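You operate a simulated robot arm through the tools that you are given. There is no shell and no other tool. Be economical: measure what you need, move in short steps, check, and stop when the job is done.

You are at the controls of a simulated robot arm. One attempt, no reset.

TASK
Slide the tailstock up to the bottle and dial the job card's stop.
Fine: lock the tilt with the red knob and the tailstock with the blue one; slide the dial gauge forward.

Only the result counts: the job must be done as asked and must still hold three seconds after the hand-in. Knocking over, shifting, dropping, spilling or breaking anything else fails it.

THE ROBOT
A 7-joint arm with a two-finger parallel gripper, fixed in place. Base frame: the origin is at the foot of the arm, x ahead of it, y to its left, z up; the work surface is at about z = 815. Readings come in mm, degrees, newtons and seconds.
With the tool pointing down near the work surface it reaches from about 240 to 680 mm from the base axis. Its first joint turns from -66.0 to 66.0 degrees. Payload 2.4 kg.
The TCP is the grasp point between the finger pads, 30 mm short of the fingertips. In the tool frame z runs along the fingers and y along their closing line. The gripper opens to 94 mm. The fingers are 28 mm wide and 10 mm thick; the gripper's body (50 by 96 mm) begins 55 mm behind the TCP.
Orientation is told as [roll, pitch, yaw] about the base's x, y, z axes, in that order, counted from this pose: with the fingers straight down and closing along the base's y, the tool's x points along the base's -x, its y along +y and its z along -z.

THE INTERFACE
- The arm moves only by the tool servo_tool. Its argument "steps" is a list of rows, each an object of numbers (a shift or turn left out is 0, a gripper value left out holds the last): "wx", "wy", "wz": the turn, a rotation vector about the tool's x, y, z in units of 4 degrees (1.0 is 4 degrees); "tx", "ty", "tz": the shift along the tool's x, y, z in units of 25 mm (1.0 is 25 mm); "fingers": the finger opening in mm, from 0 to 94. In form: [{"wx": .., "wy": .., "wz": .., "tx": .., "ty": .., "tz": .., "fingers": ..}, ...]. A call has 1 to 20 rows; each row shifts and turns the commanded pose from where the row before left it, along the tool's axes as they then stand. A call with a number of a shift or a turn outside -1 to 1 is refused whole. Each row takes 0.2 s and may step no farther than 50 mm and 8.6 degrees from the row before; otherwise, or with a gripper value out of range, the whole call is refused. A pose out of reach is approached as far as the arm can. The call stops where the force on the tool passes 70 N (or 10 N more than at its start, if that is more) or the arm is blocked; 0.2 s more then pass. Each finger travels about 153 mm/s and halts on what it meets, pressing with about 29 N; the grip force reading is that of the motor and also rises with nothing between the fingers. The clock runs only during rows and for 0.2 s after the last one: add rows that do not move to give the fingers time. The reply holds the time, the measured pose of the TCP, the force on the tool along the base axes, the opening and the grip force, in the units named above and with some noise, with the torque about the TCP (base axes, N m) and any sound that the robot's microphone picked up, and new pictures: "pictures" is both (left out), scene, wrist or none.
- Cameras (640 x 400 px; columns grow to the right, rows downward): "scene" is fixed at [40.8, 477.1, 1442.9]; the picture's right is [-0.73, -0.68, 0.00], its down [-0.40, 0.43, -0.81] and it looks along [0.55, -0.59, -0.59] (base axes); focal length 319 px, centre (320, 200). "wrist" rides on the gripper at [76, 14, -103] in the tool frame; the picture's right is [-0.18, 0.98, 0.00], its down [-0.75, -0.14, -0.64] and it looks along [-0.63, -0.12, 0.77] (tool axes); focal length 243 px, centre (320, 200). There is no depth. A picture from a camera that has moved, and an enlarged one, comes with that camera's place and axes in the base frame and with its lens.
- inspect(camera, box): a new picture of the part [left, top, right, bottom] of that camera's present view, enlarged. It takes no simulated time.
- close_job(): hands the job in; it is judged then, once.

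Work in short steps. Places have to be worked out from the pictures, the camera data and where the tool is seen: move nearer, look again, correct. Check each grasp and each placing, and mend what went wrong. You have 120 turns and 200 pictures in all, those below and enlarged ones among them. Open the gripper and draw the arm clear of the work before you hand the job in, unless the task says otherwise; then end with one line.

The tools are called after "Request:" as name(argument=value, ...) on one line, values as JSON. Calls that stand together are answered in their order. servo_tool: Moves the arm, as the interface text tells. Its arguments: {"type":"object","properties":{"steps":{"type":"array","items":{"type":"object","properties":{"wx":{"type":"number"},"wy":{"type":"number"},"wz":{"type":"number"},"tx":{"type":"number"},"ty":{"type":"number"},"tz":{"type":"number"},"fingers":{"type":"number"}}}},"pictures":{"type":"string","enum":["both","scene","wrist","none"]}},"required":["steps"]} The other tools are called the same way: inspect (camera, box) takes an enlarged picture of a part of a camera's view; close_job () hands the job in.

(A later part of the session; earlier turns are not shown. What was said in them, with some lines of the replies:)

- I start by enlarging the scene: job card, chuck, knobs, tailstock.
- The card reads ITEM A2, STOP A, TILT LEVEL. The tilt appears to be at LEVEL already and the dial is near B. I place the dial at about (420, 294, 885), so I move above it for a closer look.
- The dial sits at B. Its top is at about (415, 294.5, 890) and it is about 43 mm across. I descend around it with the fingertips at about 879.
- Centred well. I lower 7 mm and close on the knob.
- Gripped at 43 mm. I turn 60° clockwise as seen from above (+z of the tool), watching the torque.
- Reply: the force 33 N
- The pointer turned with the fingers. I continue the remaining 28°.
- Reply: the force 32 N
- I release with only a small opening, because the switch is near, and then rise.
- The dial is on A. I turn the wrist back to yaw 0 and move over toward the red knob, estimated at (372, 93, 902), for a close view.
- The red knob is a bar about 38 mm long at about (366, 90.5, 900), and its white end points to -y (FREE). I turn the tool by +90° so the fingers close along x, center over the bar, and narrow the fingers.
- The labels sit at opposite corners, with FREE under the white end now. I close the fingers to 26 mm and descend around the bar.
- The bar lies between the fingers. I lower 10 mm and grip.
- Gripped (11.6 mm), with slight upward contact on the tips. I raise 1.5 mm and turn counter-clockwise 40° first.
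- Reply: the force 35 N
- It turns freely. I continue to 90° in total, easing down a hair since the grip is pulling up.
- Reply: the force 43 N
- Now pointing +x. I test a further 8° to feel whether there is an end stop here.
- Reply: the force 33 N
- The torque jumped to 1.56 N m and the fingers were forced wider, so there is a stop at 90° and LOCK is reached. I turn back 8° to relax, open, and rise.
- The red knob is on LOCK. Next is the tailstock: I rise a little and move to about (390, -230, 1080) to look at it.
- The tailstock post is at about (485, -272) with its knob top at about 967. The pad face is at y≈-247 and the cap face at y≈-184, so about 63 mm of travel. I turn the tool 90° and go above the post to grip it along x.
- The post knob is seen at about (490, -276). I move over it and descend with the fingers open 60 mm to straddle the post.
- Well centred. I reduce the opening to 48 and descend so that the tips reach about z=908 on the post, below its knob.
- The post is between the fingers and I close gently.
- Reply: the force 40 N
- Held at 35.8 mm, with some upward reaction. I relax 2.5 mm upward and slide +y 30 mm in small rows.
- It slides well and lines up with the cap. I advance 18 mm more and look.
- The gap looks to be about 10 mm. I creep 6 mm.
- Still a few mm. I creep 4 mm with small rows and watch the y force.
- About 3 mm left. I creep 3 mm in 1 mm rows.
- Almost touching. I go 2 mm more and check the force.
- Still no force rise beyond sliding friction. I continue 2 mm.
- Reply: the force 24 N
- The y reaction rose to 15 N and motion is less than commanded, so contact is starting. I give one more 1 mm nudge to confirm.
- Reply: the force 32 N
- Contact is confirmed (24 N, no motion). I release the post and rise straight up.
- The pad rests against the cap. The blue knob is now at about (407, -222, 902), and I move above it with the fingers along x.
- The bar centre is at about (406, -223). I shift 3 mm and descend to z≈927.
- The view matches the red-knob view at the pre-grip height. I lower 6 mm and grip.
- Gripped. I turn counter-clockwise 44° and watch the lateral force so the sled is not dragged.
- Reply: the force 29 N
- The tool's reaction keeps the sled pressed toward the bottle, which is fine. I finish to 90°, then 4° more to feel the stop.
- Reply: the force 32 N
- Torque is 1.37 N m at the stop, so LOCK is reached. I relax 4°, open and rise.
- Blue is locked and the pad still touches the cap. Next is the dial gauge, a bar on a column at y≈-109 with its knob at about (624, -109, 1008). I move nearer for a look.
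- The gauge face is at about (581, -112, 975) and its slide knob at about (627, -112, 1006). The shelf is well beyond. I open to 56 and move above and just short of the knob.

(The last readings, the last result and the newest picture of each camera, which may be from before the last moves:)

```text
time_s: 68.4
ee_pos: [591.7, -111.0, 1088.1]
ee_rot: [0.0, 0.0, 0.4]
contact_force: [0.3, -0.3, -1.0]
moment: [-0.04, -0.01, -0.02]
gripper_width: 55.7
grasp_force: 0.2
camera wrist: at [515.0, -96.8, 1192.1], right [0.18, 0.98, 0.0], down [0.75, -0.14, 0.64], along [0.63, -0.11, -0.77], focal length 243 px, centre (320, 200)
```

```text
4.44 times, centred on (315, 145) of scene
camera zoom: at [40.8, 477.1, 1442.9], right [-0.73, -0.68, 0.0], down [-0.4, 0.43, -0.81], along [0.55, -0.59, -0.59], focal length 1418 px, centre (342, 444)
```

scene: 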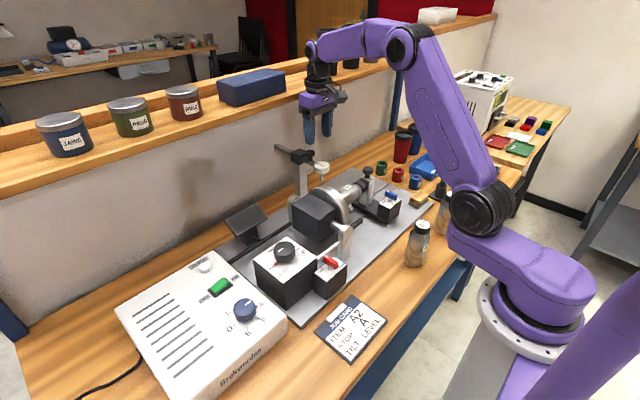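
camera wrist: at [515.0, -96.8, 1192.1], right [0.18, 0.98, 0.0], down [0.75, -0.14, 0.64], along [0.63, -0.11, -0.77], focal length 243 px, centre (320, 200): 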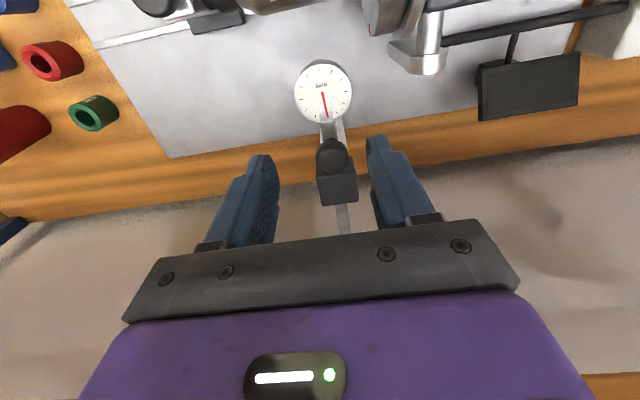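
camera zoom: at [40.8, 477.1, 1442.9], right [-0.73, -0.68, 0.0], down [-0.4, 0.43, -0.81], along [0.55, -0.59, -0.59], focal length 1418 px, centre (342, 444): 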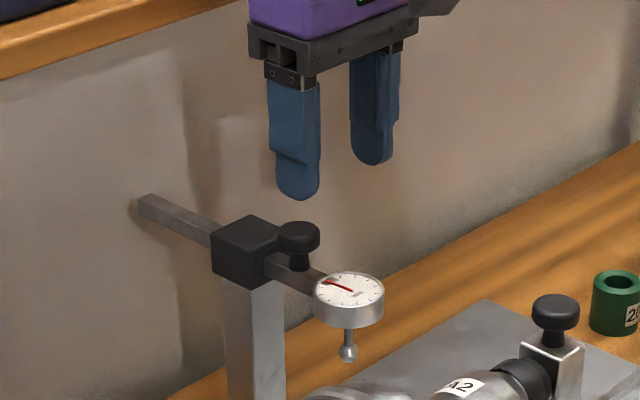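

The knob is at about (623, -105). I move over it and descend so the tips reach just below the knob's disc (z≈992).

Request:
servo_tool(steps=[{"tx": -0.65, "ty": 0.24}, {"tx": -0.6}, {"tz": 0.8}, {"tz": 0.8}, {}])

Request:
inspect(camera="wrist", box=[200, 60, 460, 240])

Request:
inspect(camera="scene", box=[265, 100, 365, 190])

```text
time_s: 68.9
ee_pos: [601.3, -105.0, 1090.4]
ee_rot: [0.3, 2.0, 0.0]
contact_force: [-49.2, 10.3, 10.7]
moment: [-1.17, -4.94, -0.25]
gripper_width: 56.2
grasp_force: 0.2
stopped in row 2: the force on the tool passed its limit at 106 N (the readings are from after the stop); the commanded pose is now the measured one
camera wrist: at [528.5, -90.9, 1196.8], right [0.18, 0.98, 0.0], down [0.78, -0.14, 0.62], along [0.6, -0.11, -0.79], focal length 243 px, centre (320, 200)
```

scene: 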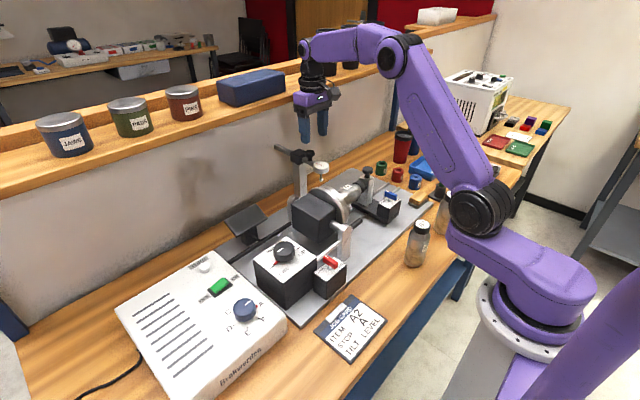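
wrist: 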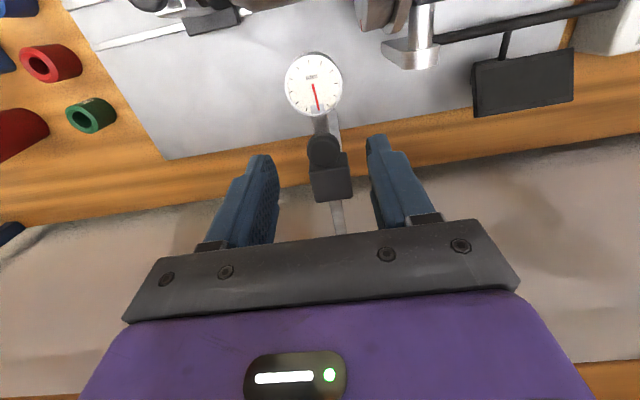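

```text
2.22 times, centred on (330, 150) of wrist
camera zoom: at [528.5, -90.9, 1196.8], right [0.18, 0.98, 0.0], down [0.78, -0.14, 0.62], along [0.6, -0.11, -0.79], focal length 539 px, centre (298, 311)
```

zoom: 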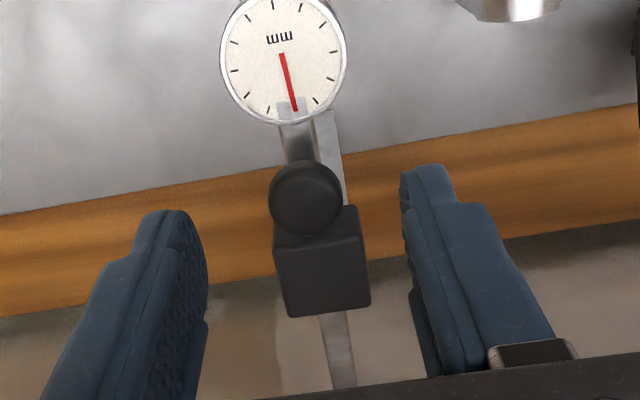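

```text
4.44 times, centred on (315, 145) of scene
camera zoom: at [38.8, 477.4, 1442.9], right [-0.73, -0.68, 0.0], down [-0.4, 0.43, -0.81], along [0.55, -0.59, -0.59], focal length 1418 px, centre (342, 444)
```

zoom: 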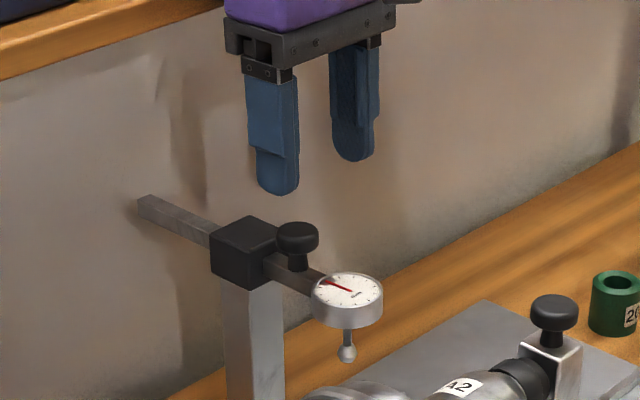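

The force limit tripped: the hand met the shelf edge at about x≈650, above the gauge. A straight-down approach is blocked, so I back off first and check the shelf items.

Request:
servo_tool(steps=[{"tx": 0.8}, {"tx": 0.8}, {"tx": 0.8}, {"tx": 0.8}, {}])

```text
time_s: 70.1
ee_pos: [523.4, -104.7, 1091.1]
ee_rot: [0.2, 1.6, 0.0]
contact_force: [-0.2, 0.4, 0.4]
moment: [-0.03, -0.01, 0.0]
gripper_width: 56.1
grasp_force: 0.1
camera wrist: at [451.4, -91.3, 1196.9], right [0.18, 0.98, 0.0], down [0.77, -0.14, 0.62], along [0.61, -0.12, -0.78], focal length 243 px, centre (320, 200)
```

scene: 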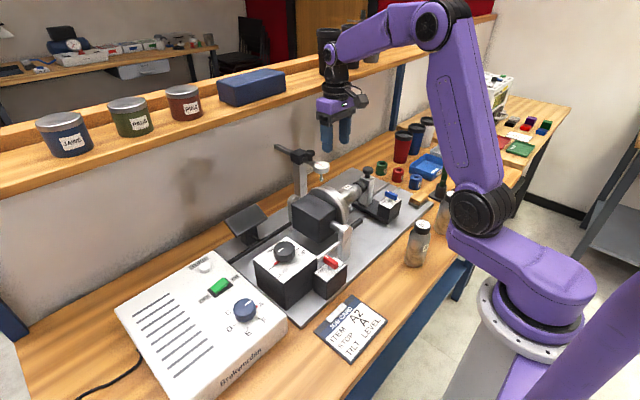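
wrist: 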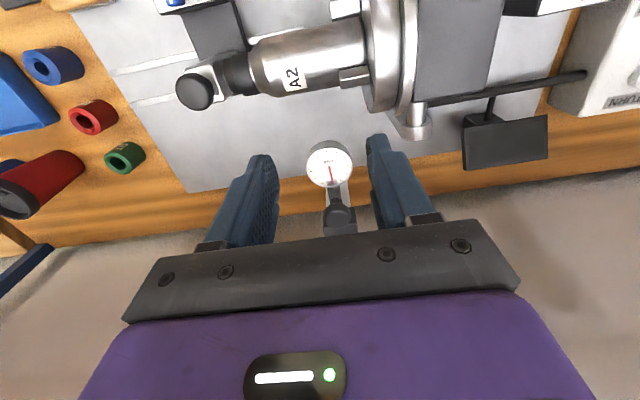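

The shelf items look unchanged. I tilt the tool about 40° so the fingers point forward and down and the hand stays in front of the shelf.

Request:
servo_tool(steps=[{"wy": -1}, {"wy": -1}, {"wy": -1}, {"wy": -1}, {"wy": -1}, {"wy": -1}, {"wy": -1}, {"wy": -1}, {"wy": -1}, {"wy": -1}, {"wy": -0.4}, {}])

Request:
inspect(camera="scene", box=[240, 10, 420, 140])

```text
time_s: 72.7
ee_pos: [526.1, -105.6, 1090.8]
ee_rot: [0.3, -40.0, -0.4]
contact_force: [0.3, -0.3, 0.6]
moment: [-0.01, -0.02, -0.02]
gripper_width: 55.9
grasp_force: 0.1
camera wrist: at [400.7, -91.0, 1121.4], right [0.14, 0.98, 0.12], down [0.17, -0.14, 0.98], along [0.98, -0.12, -0.18], focal length 243 px, centre (320, 200)
```

scene: 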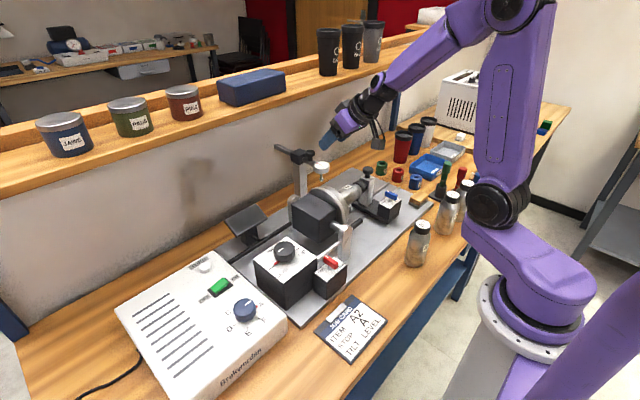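
wrist: 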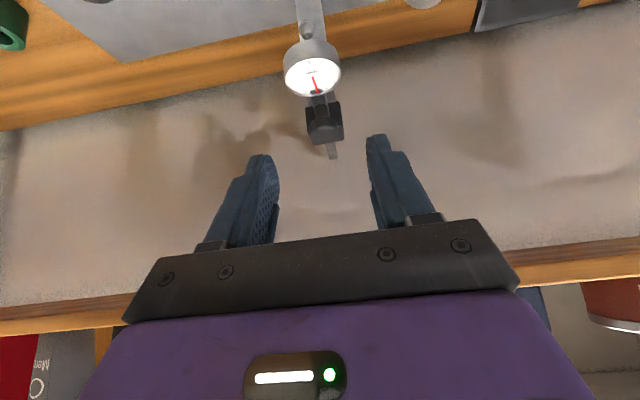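

```text
3.08 times, centred on (330, 75) of scene
camera zoom: at [40.8, 477.1, 1442.9], right [-0.73, -0.68, 0.0], down [-0.4, 0.43, -0.81], along [0.55, -0.59, -0.59], focal length 981 px, centre (289, 585)
```

zoom: 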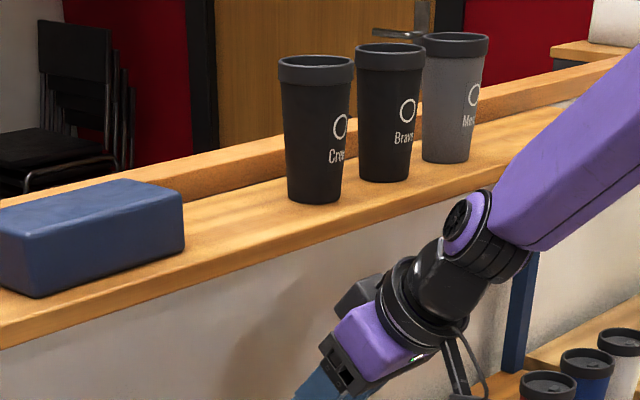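

Everything on the shelf stands, and the shelf edge is at about (651, z 1164), so this tilted pose clears it. I advance along the fingers toward the knob, stopping about 40 mm short.

Request:
servo_tool(steps=[{"tx": -0.6, "tz": 0.5}, {"tz": 0.7}, {"tz": 0.7}, {"tz": 0.7}, {"tz": 0.4}, {}])

Request:
inspect(camera="wrist", box=[220, 60, 420, 200])

Request:
inspect(camera="scene", box=[265, 110, 365, 200])

```text
time_s: 74.1
ee_pos: [583.9, -105.1, 1043.1]
ee_rot: [0.3, -40.0, -0.3]
contact_force: [0.7, -0.4, 0.7]
moment: [0.0, 0.01, -0.01]
gripper_width: 56.0
grasp_force: 0.0
camera wrist: at [460.3, -91.3, 1073.2], right [0.14, 0.98, 0.12], down [0.17, -0.15, 0.98], along [0.98, -0.12, -0.18], focal length 243 px, centre (320, 200)
```

scene: 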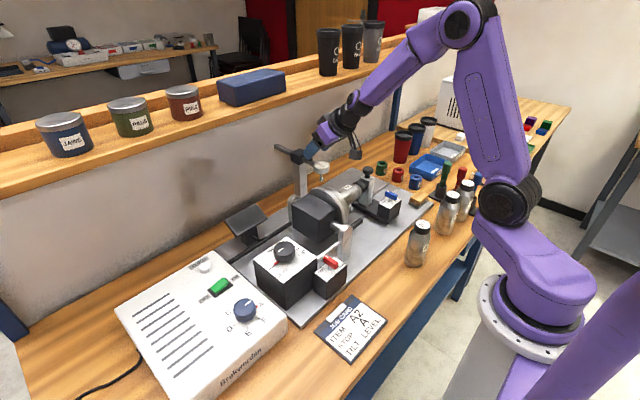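
wrist: 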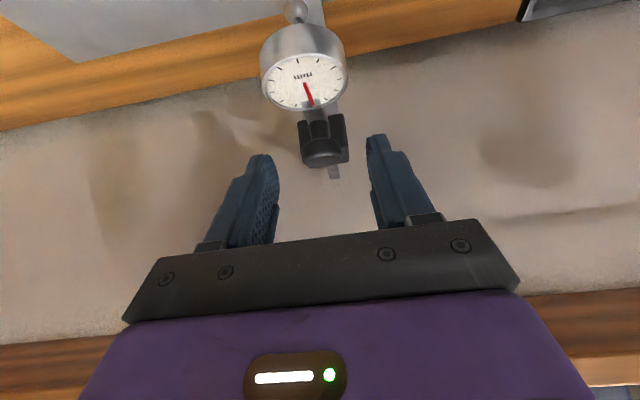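

```text
2.86 times, centred on (320, 130) of wrist
camera zoom: at [460.3, -91.3, 1073.2], right [0.14, 0.98, 0.12], down [0.17, -0.15, 0.98], along [0.98, -0.12, -0.18], focal length 693 px, centre (320, 400)
```

zoom: 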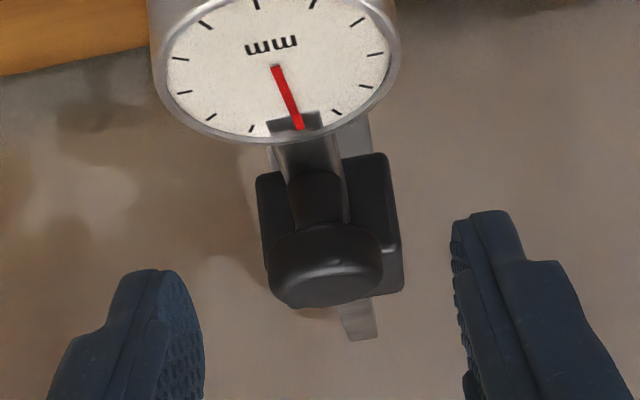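

```text
4.44 times, centred on (315, 155) of scene
camera zoom: at [40.8, 477.1, 1442.9], right [-0.73, -0.68, 0.0], down [-0.4, 0.43, -0.81], along [0.55, -0.59, -0.59], focal length 1418 px, centre (342, 400)
```

zoom: 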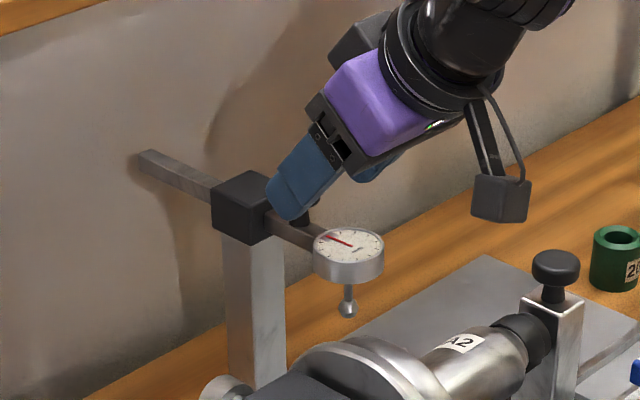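

The knob disc is centred at about (618, -105, 1006). I advance the last 38 mm and close on it.

Request:
servo_tool(steps=[{"tx": -0.08, "tz": 0.5}, {"tz": 0.5}, {"tz": 0.53}, {}])

Request:
inspect(camera="wrist", box=[220, 80, 420, 220])

Request:
inspect(camera="scene", box=[265, 110, 365, 200])

```text
time_s: 75.1
ee_pos: [610.9, -105.0, 1015.4]
ee_rot: [0.3, -39.9, -0.2]
contact_force: [0.8, -0.4, 0.8]
moment: [0.01, -0.01, 0.0]
gripper_width: 55.9
grasp_force: 0.0
camera wrist: at [486.2, -90.4, 1045.2], right [0.14, 0.98, 0.12], down [0.17, -0.15, 0.98], along [0.98, -0.12, -0.18], focal length 243 px, centre (320, 200)
```

scene: 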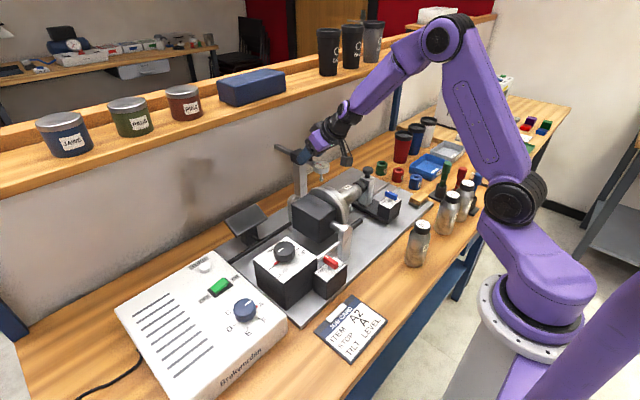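
wrist: 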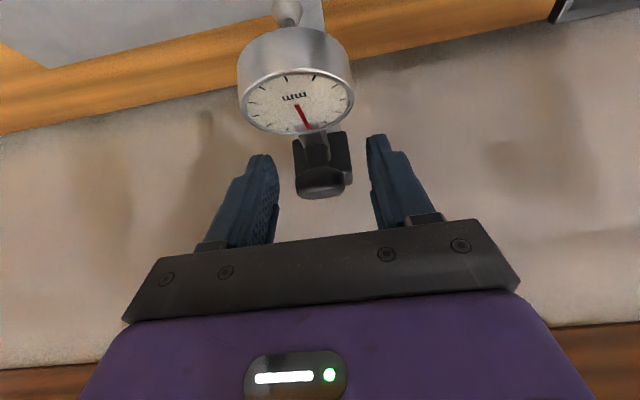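

```text
2.86 times, centred on (320, 150) of wrist
camera zoom: at [486.2, -90.4, 1045.2], right [0.14, 0.98, 0.12], down [0.17, -0.15, 0.98], along [0.98, -0.12, -0.18], focal length 693 px, centre (320, 343)
```

zoom: 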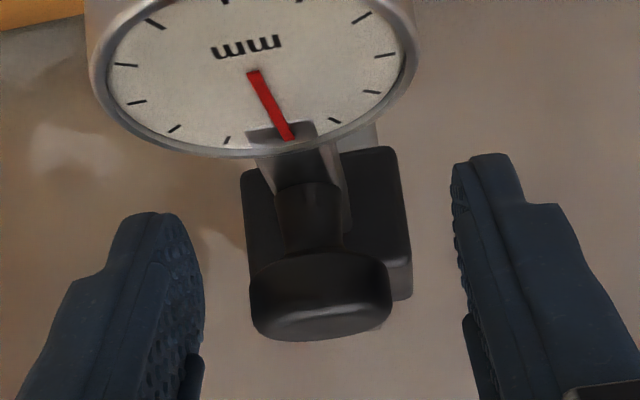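

```text
4.44 times, centred on (315, 155) of scene
camera zoom: at [40.8, 477.1, 1442.9], right [-0.73, -0.68, 0.0], down [-0.4, 0.43, -0.81], along [0.55, -0.59, -0.59], focal length 1418 px, centre (342, 400)
```

zoom: 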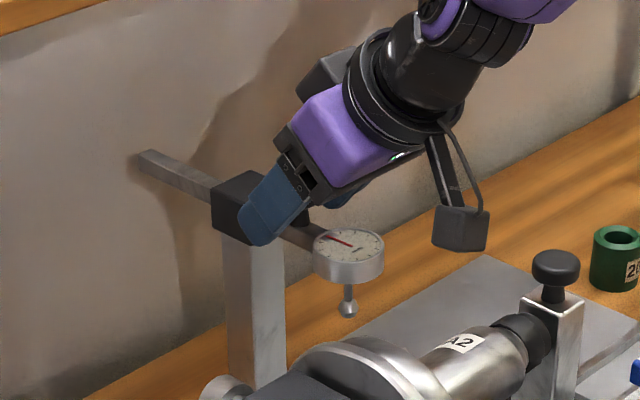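

The knob sits between the pads and I close.

Request:
servo_tool(steps=[{"fingers": 34}, {"fingers": 16}, {"fingers": 10}, {}])

Request:
inspect(camera="wrist", box=[220, 80, 420, 220])

```text
time_s: 76.1
ee_pos: [611.2, -104.8, 1015.5]
ee_rot: [0.3, -39.9, -0.4]
contact_force: [0.5, -4.1, -1.0]
moment: [0.0, 0.02, -0.04]
gripper_width: 26.9
grasp_force: 44.5
camera wrist: at [486.1, -90.9, 1045.2], right [0.14, 0.98, 0.12], down [0.17, -0.15, 0.98], along [0.98, -0.12, -0.18], focal length 243 px, centre (320, 200)
```

scene: 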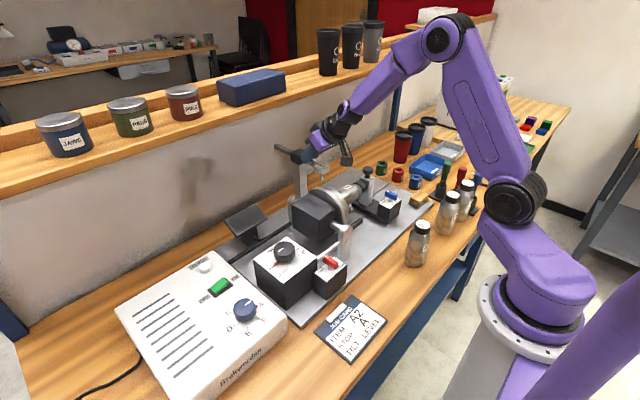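
wrist: 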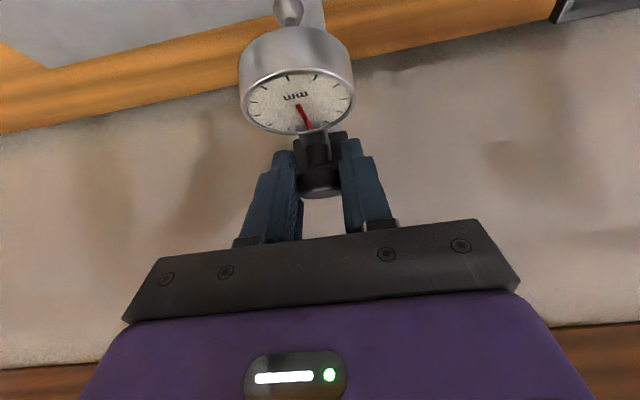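

```text
2.86 times, centred on (320, 150) of wrist
camera zoom: at [486.1, -90.9, 1045.2], right [0.14, 0.98, 0.12], down [0.17, -0.15, 0.98], along [0.98, -0.12, -0.18], focal length 693 px, centre (320, 343)
```

zoom: 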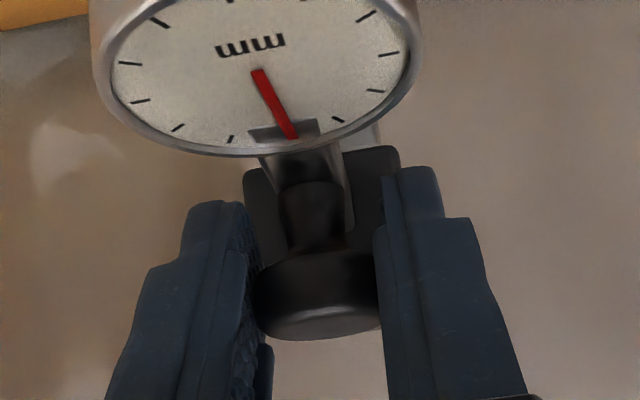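

Gripped at 26.9 mm. I pull straight toward the robot (base -x) 15 mm as a test.

Request:
servo_tool(steps=[{"tx": 0.153, "tz": -0.129}, {"tx": 0.153, "tz": -0.129}, {"tx": 0.153, "tz": -0.129}, {}], pictures="none")

Request:
inspect(camera="scene", box=[265, 110, 365, 200])

```text
time_s: 77.1
ee_pos: [594.1, -104.5, 1015.2]
ee_rot: [0.3, -39.9, -0.2]
contact_force: [0.8, -2.5, -1.5]
moment: [0.03, 0.19, 0.05]
gripper_width: 27.0
grasp_force: 45.4
```

```text
4.44 times, centred on (315, 155) of scene
camera zoom: at [40.8, 477.0, 1443.0], right [-0.73, -0.68, 0.0], down [-0.4, 0.43, -0.81], along [0.55, -0.59, -0.59], focal length 1418 px, centre (342, 400)
```

zoom: 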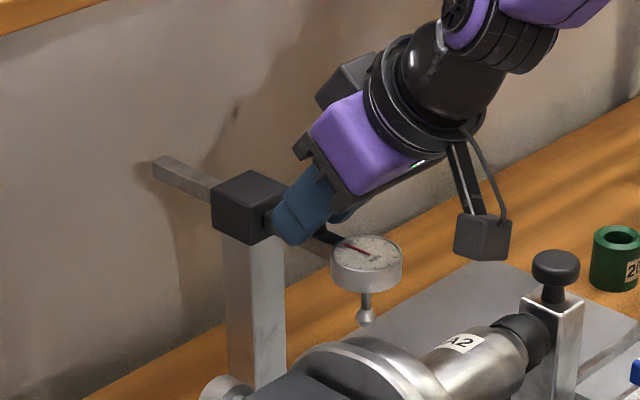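

The bar slides freely. I continue 45 mm and check the probe's clearance to the bottle.

Request:
servo_tool(steps=[{"tx": 0.23, "tz": -0.193}, {"tx": 0.23, "tz": -0.193}, {"tx": 0.23, "tz": -0.193}, {"tx": 0.23, "tz": -0.193}, {"tx": 0.23, "tz": -0.193}, {"tx": 0.23, "tz": -0.193}, {}])

Request:
inspect(camera="scene", box=[275, 120, 385, 220])

Request:
inspect(camera="wrist", box=[220, 0, 420, 200])

```text
time_s: 78.7
ee_pos: [551.2, -105.0, 1014.2]
ee_rot: [0.2, -40.1, -0.2]
contact_force: [0.4, -7.6, -1.9]
moment: [-0.06, 0.11, 0.01]
gripper_width: 27.3
grasp_force: 45.3
camera wrist: at [426.6, -91.0, 1045.2], right [0.14, 0.98, 0.12], down [0.17, -0.15, 0.98], along [0.98, -0.12, -0.18], focal length 243 px, centre (320, 200)
```

scene: 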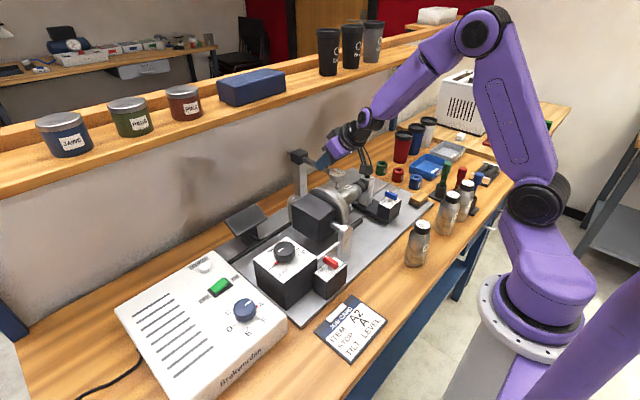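
wrist: 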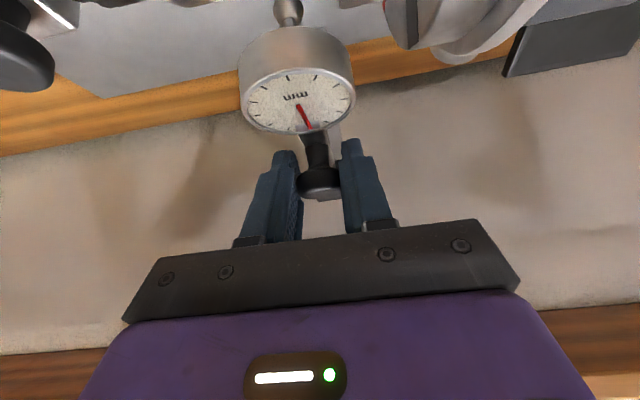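

```text
4.00 times, centred on (330, 170) of scene
camera zoom: at [40.9, 476.9, 1443.0], right [-0.73, -0.68, 0.0], down [-0.4, 0.43, -0.81], along [0.55, -0.59, -0.59], focal length 1276 px, centre (280, 320)
```

zoom: 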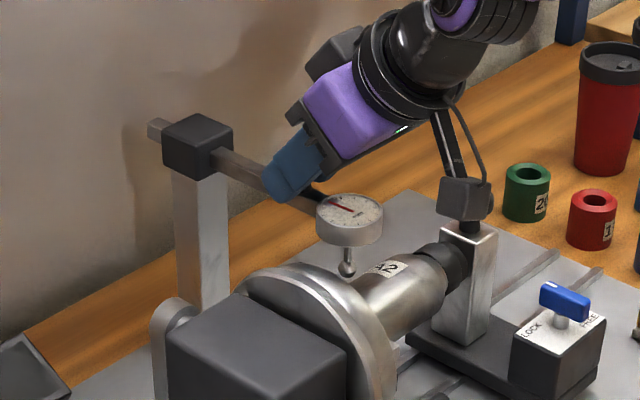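

```text
2.00 times, centred on (320, 100) of wrist
camera zoom: at [426.6, -91.0, 1045.2], right [0.14, 0.98, 0.12], down [0.17, -0.15, 0.98], along [0.98, -0.12, -0.18], focal length 485 px, centre (320, 400)
```

zoom: 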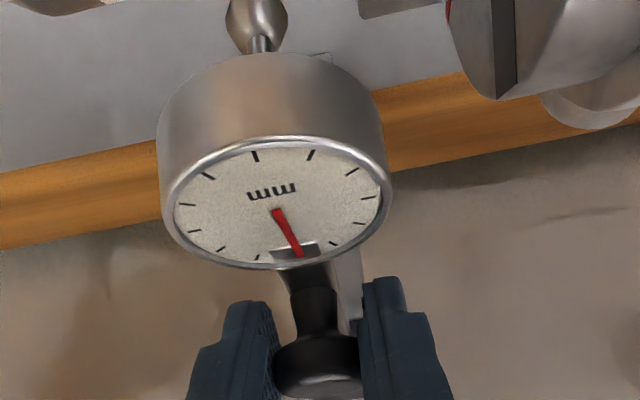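

The gauge is now about 30 mm short of the bottle axis (x≈489). I continue in small steps, watching forces in case the probe meets the bottle or the slide reaches its end.

Request:
servo_tool(steps=[{"tx": 0.1, "tz": -0.085}, {"tx": 0.1, "tz": -0.085}, {"tx": 0.1, "tz": -0.085}, {}], pictures="none")

Request:
inspect(camera="scene", box=[300, 150, 370, 210])

```text
time_s: 79.7
ee_pos: [540.4, -105.2, 1014.5]
ee_rot: [0.4, -40.0, -0.4]
contact_force: [1.8, -12.5, -6.1]
moment: [-0.07, -0.17, -0.14]
gripper_width: 27.2
grasp_force: 45.0
```

```text
6.67 times, centred on (335, 180) of scene
camera zoom: at [40.9, 476.7, 1443.1], right [-0.73, -0.68, 0.0], down [-0.4, 0.43, -0.81], along [0.55, -0.59, -0.59], focal length 2126 px, centre (220, 333)
```

zoom: 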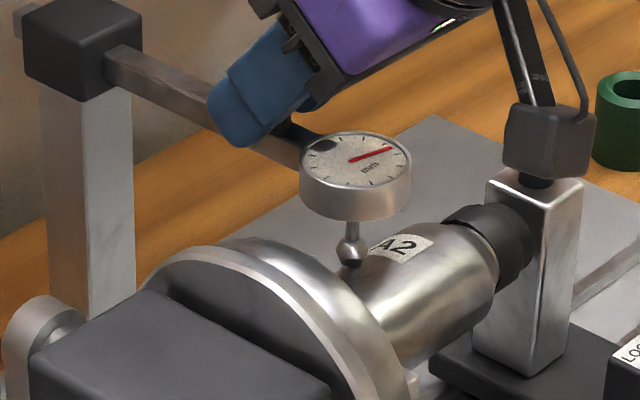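

The needle has moved, so the probe is now riding on the bottle. The slide still moves easily, so I continue in small steps to the end of its travel.

Request:
servo_tool(steps=[{"tx": 0.1, "tz": -0.085, "ty": -0.03}, {"tx": 0.1, "tz": -0.085}, {"tx": 0.1, "tz": -0.085}, {}], pictures="none")

Request:
inspect(camera="scene", box=[280, 140, 370, 210])

Request:
inspect(camera="wrist", box=[220, 0, 420, 200])

```text
time_s: 80.7
ee_pos: [529.8, -104.5, 1014.1]
ee_rot: [0.3, -39.8, -0.1]
contact_force: [-0.2, -6.0, -8.8]
moment: [0.05, 0.19, -0.1]
gripper_width: 27.2
grasp_force: 45.1
```

```text
5.71 times, centred on (325, 175) of scene
camera zoom: at [41.0, 476.9, 1443.0], right [-0.73, -0.68, 0.0], down [-0.4, 0.43, -0.81], along [0.55, -0.59, -0.59], focal length 1823 px, centre (291, 343)
```

zoom: 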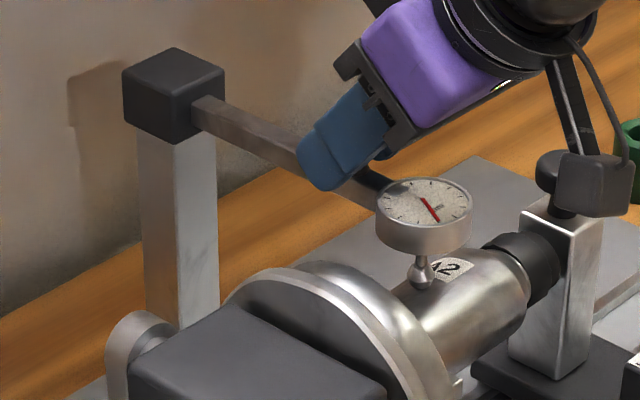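

```text
2.00 times, centred on (320, 100) of wrist
camera zoom: at [406.0, -91.3, 1045.7], right [0.14, 0.98, 0.12], down [0.17, -0.14, 0.97], along [0.98, -0.12, -0.19], focal length 485 px, centre (320, 400)
```

zoom: 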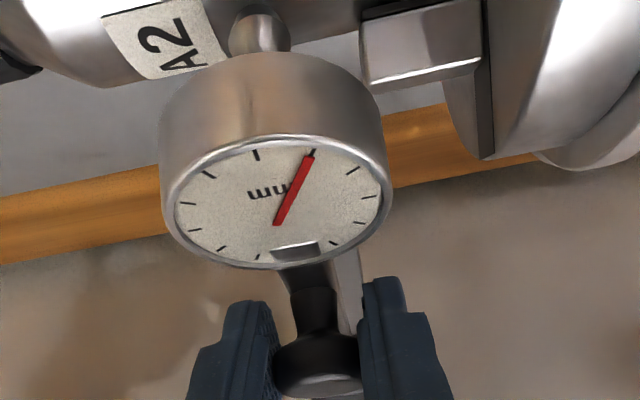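

The needle keeps advancing as the probe climbs to the bottle's crown. I go another 8 mm, watching for the end stop.

Request:
servo_tool(steps=[{"tx": 0.08, "tz": -0.067}, {"tx": 0.08, "tz": -0.067}, {"tx": 0.08, "tz": -0.067}, {}], pictures="none")

Request:
inspect(camera="wrist", box=[220, 0, 420, 200])

```text
time_s: 81.7
ee_pos: [525.1, -104.9, 1016.0]
ee_rot: [0.3, -40.1, 0.0]
contact_force: [32.1, -1.1, -29.3]
moment: [0.0, -0.05, 0.02]
gripper_width: 27.0
grasp_force: 45.1
```

```text
2.00 times, centred on (320, 100) of wrist
camera zoom: at [400.1, -91.2, 1045.7], right [0.14, 0.98, 0.12], down [0.16, -0.14, 0.98], along [0.98, -0.12, -0.18], focal length 485 px, centre (320, 400)
```

zoom: 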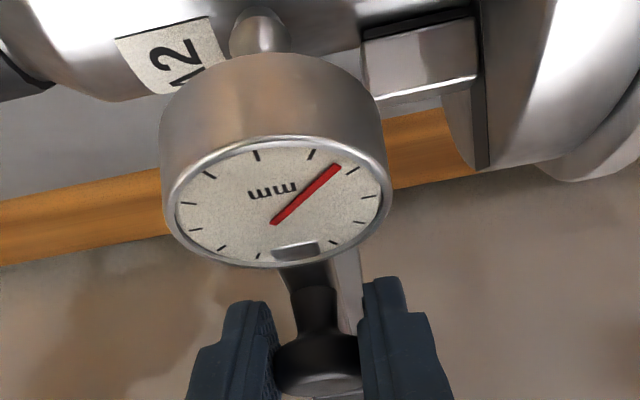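

The reaction jumped to 32 N with motion stalled, so the slide is at its forward end. I relax 1.5 mm, open, and back out along the fingers.

Request:
servo_tool(steps=[{"tx": -0.05, "tz": 0.04}, {"fingers": 56}, {}, {}, {"tz": -0.6}, {"tz": -0.8}, {"tz": -0.8}, {"tz": -0.8}, {"tz": -0.8}])

Request:
inspect(camera="scene", box=[280, 140, 370, 210])

Request:
inspect(camera="wrist", box=[220, 0, 420, 200])

```text
time_s: 83.7
ee_pos: [463.9, -106.4, 1087.8]
ee_rot: [0.3, -39.9, -0.2]
contact_force: [0.0, -0.8, -0.6]
moment: [-0.01, 0.02, 0.03]
gripper_width: 56.0
grasp_force: 0.2
camera wrist: at [339.3, -91.6, 1118.8], right [0.14, 0.98, 0.12], down [0.17, -0.14, 0.98], along [0.98, -0.12, -0.18], focal length 243 px, centre (320, 200)
```

scene: 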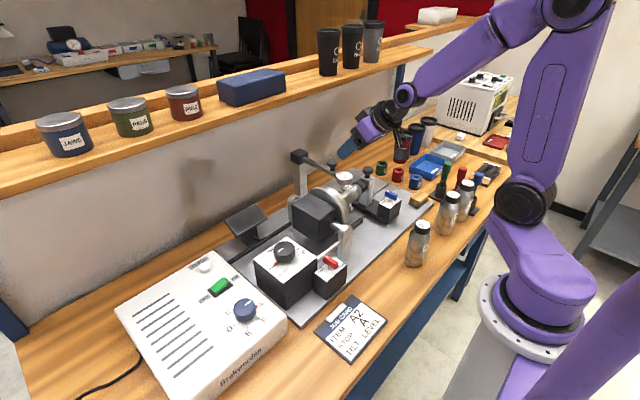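
wrist: 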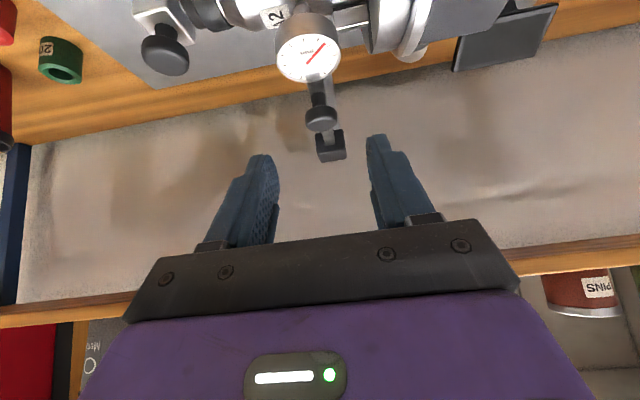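

```text
5.71 times, centred on (325, 175) of scene
camera zoom: at [40.8, 477.1, 1442.9], right [-0.73, -0.68, 0.0], down [-0.4, 0.43, -0.81], along [0.55, -0.59, -0.59], focal length 1823 px, centre (291, 343)
```

zoom: 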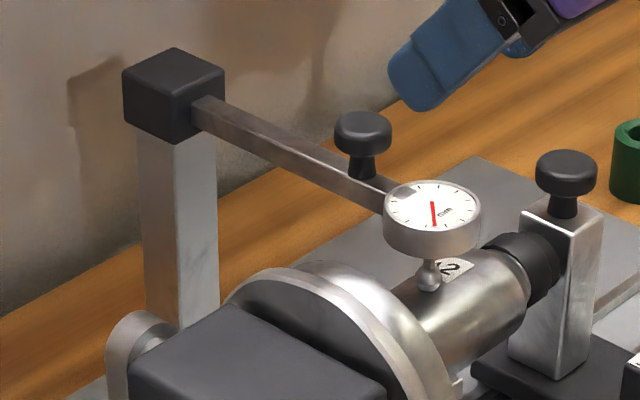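

```text
2.00 times, centred on (320, 100) of wrist
camera zoom: at [339.3, -91.6, 1118.8], right [0.14, 0.98, 0.12], down [0.17, -0.14, 0.98], along [0.98, -0.12, -0.18], focal length 485 px, centre (320, 400)
```

zoom: 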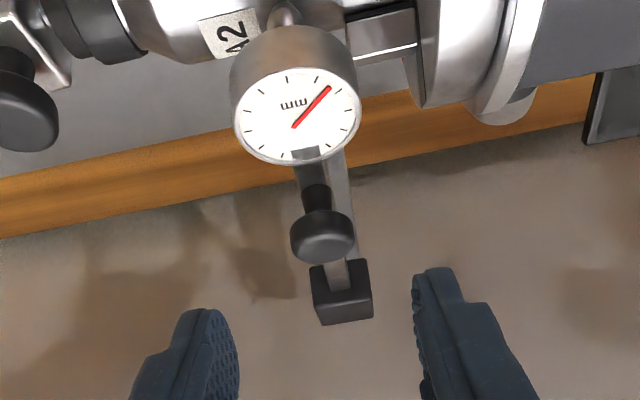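

The gauge stays forward with the probe on the bottle. I draw the arm up and back, levelling the tool, then do a final check.

Request:
servo_tool(steps=[{"tz": -0.8}, {"tz": -0.8}, {"tz": -0.8, "wy": 1}, {"wy": 1}, {"wy": 1}, {"wy": 1}, {"wy": 1}, {"wy": 1}, {"wy": 1}, {"wy": 1}, {"wy": 1}, {"wy": 1}, {}])

Request:
inspect(camera="scene", box=[210, 210, 370, 330])

Request:
inspect(camera="scene", box=[280, 130, 430, 240])

Request:
inspect(camera="wrist", box=[100, 0, 420, 200])

```text
time_s: 86.5
ee_pos: [422.9, -106.1, 1134.1]
ee_rot: [0.3, 0.1, 0.0]
contact_force: [-0.6, -0.5, -0.1]
moment: [-0.03, 0.03, -0.02]
gripper_width: 56.2
grasp_force: 0.1
camera wrist: at [349.0, -92.9, 1237.7], right [0.18, 0.98, 0.0], down [0.75, -0.14, 0.64], along [0.63, -0.12, -0.77], focal length 243 px, centre (320, 200)
```

scene: 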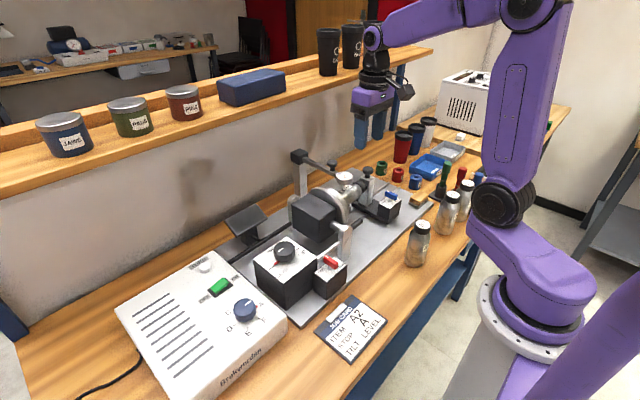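
wrist: 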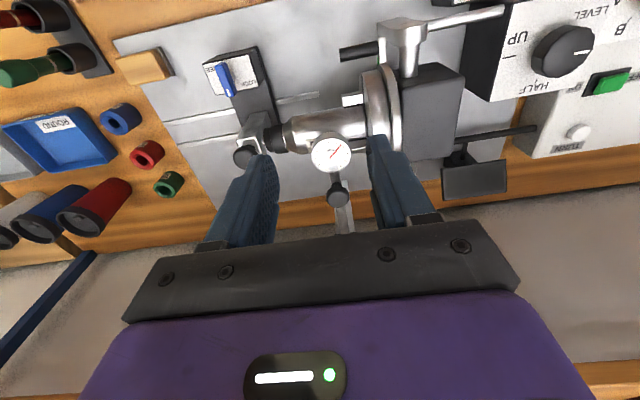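

```text
3.33 times, centred on (290, 270) of scene
camera zoom: at [40.8, 477.1, 1442.9], right [-0.73, -0.68, 0.0], down [-0.4, 0.43, -0.81], along [0.55, -0.59, -0.59], focal length 1063 px, centre (420, -33)
```

zoom: 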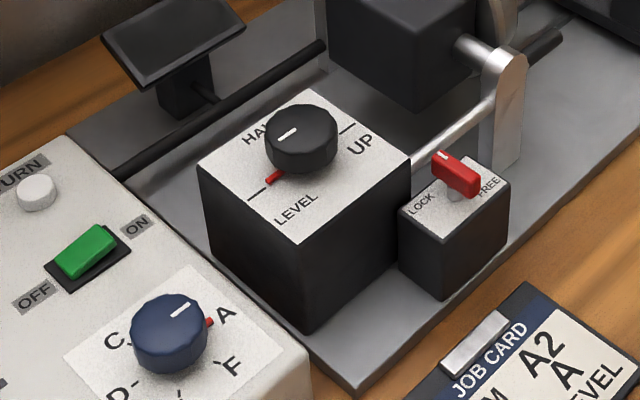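

```text
3.64 times, centred on (355, 185) of scene
camera zoom: at [40.8, 477.1, 1442.9], right [-0.73, -0.68, 0.0], down [-0.4, 0.43, -0.81], along [0.55, -0.59, -0.59], focal length 1160 px, centre (193, 254)
```

zoom: 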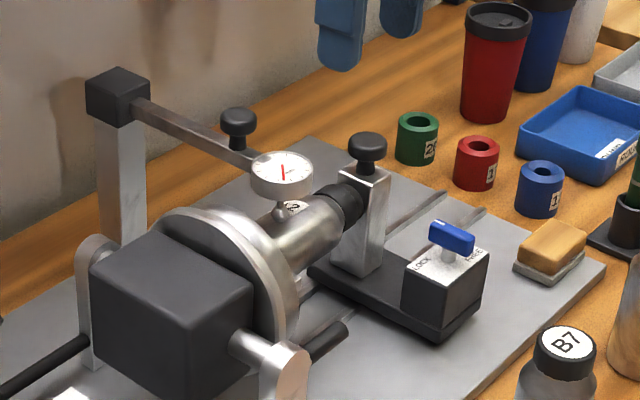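

```text
2.00 times, centred on (260, 100) of wrist
camera zoom: at [349.0, -92.9, 1237.7], right [0.18, 0.98, 0.0], down [0.75, -0.14, 0.64], along [0.63, -0.12, -0.77], focal length 485 px, centre (440, 400)
```

zoom: 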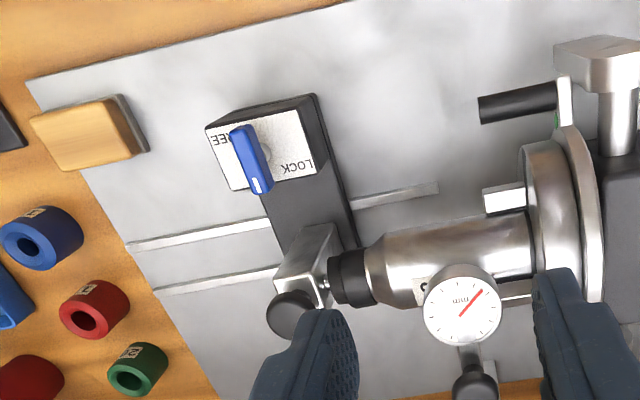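

Everything reads correctly: the stop dial is on A, the tilt is at LEVEL with red on LOCK, the tailstock is against the cap with blue on LOCK, and the gauge is forward. The gripper is open and the arm is clear, so I hand in.

Request:
close_job()

```text
The job is handed in.
```

I handed in the job with the tailstock against the bottle, blue on LOCK, red on LOCK with the tilt at LEVEL, the stop dial on A and the dial gauge fully forward; the hand bumped the shelf edge once (about 106 N), but nothing on it looked moved.
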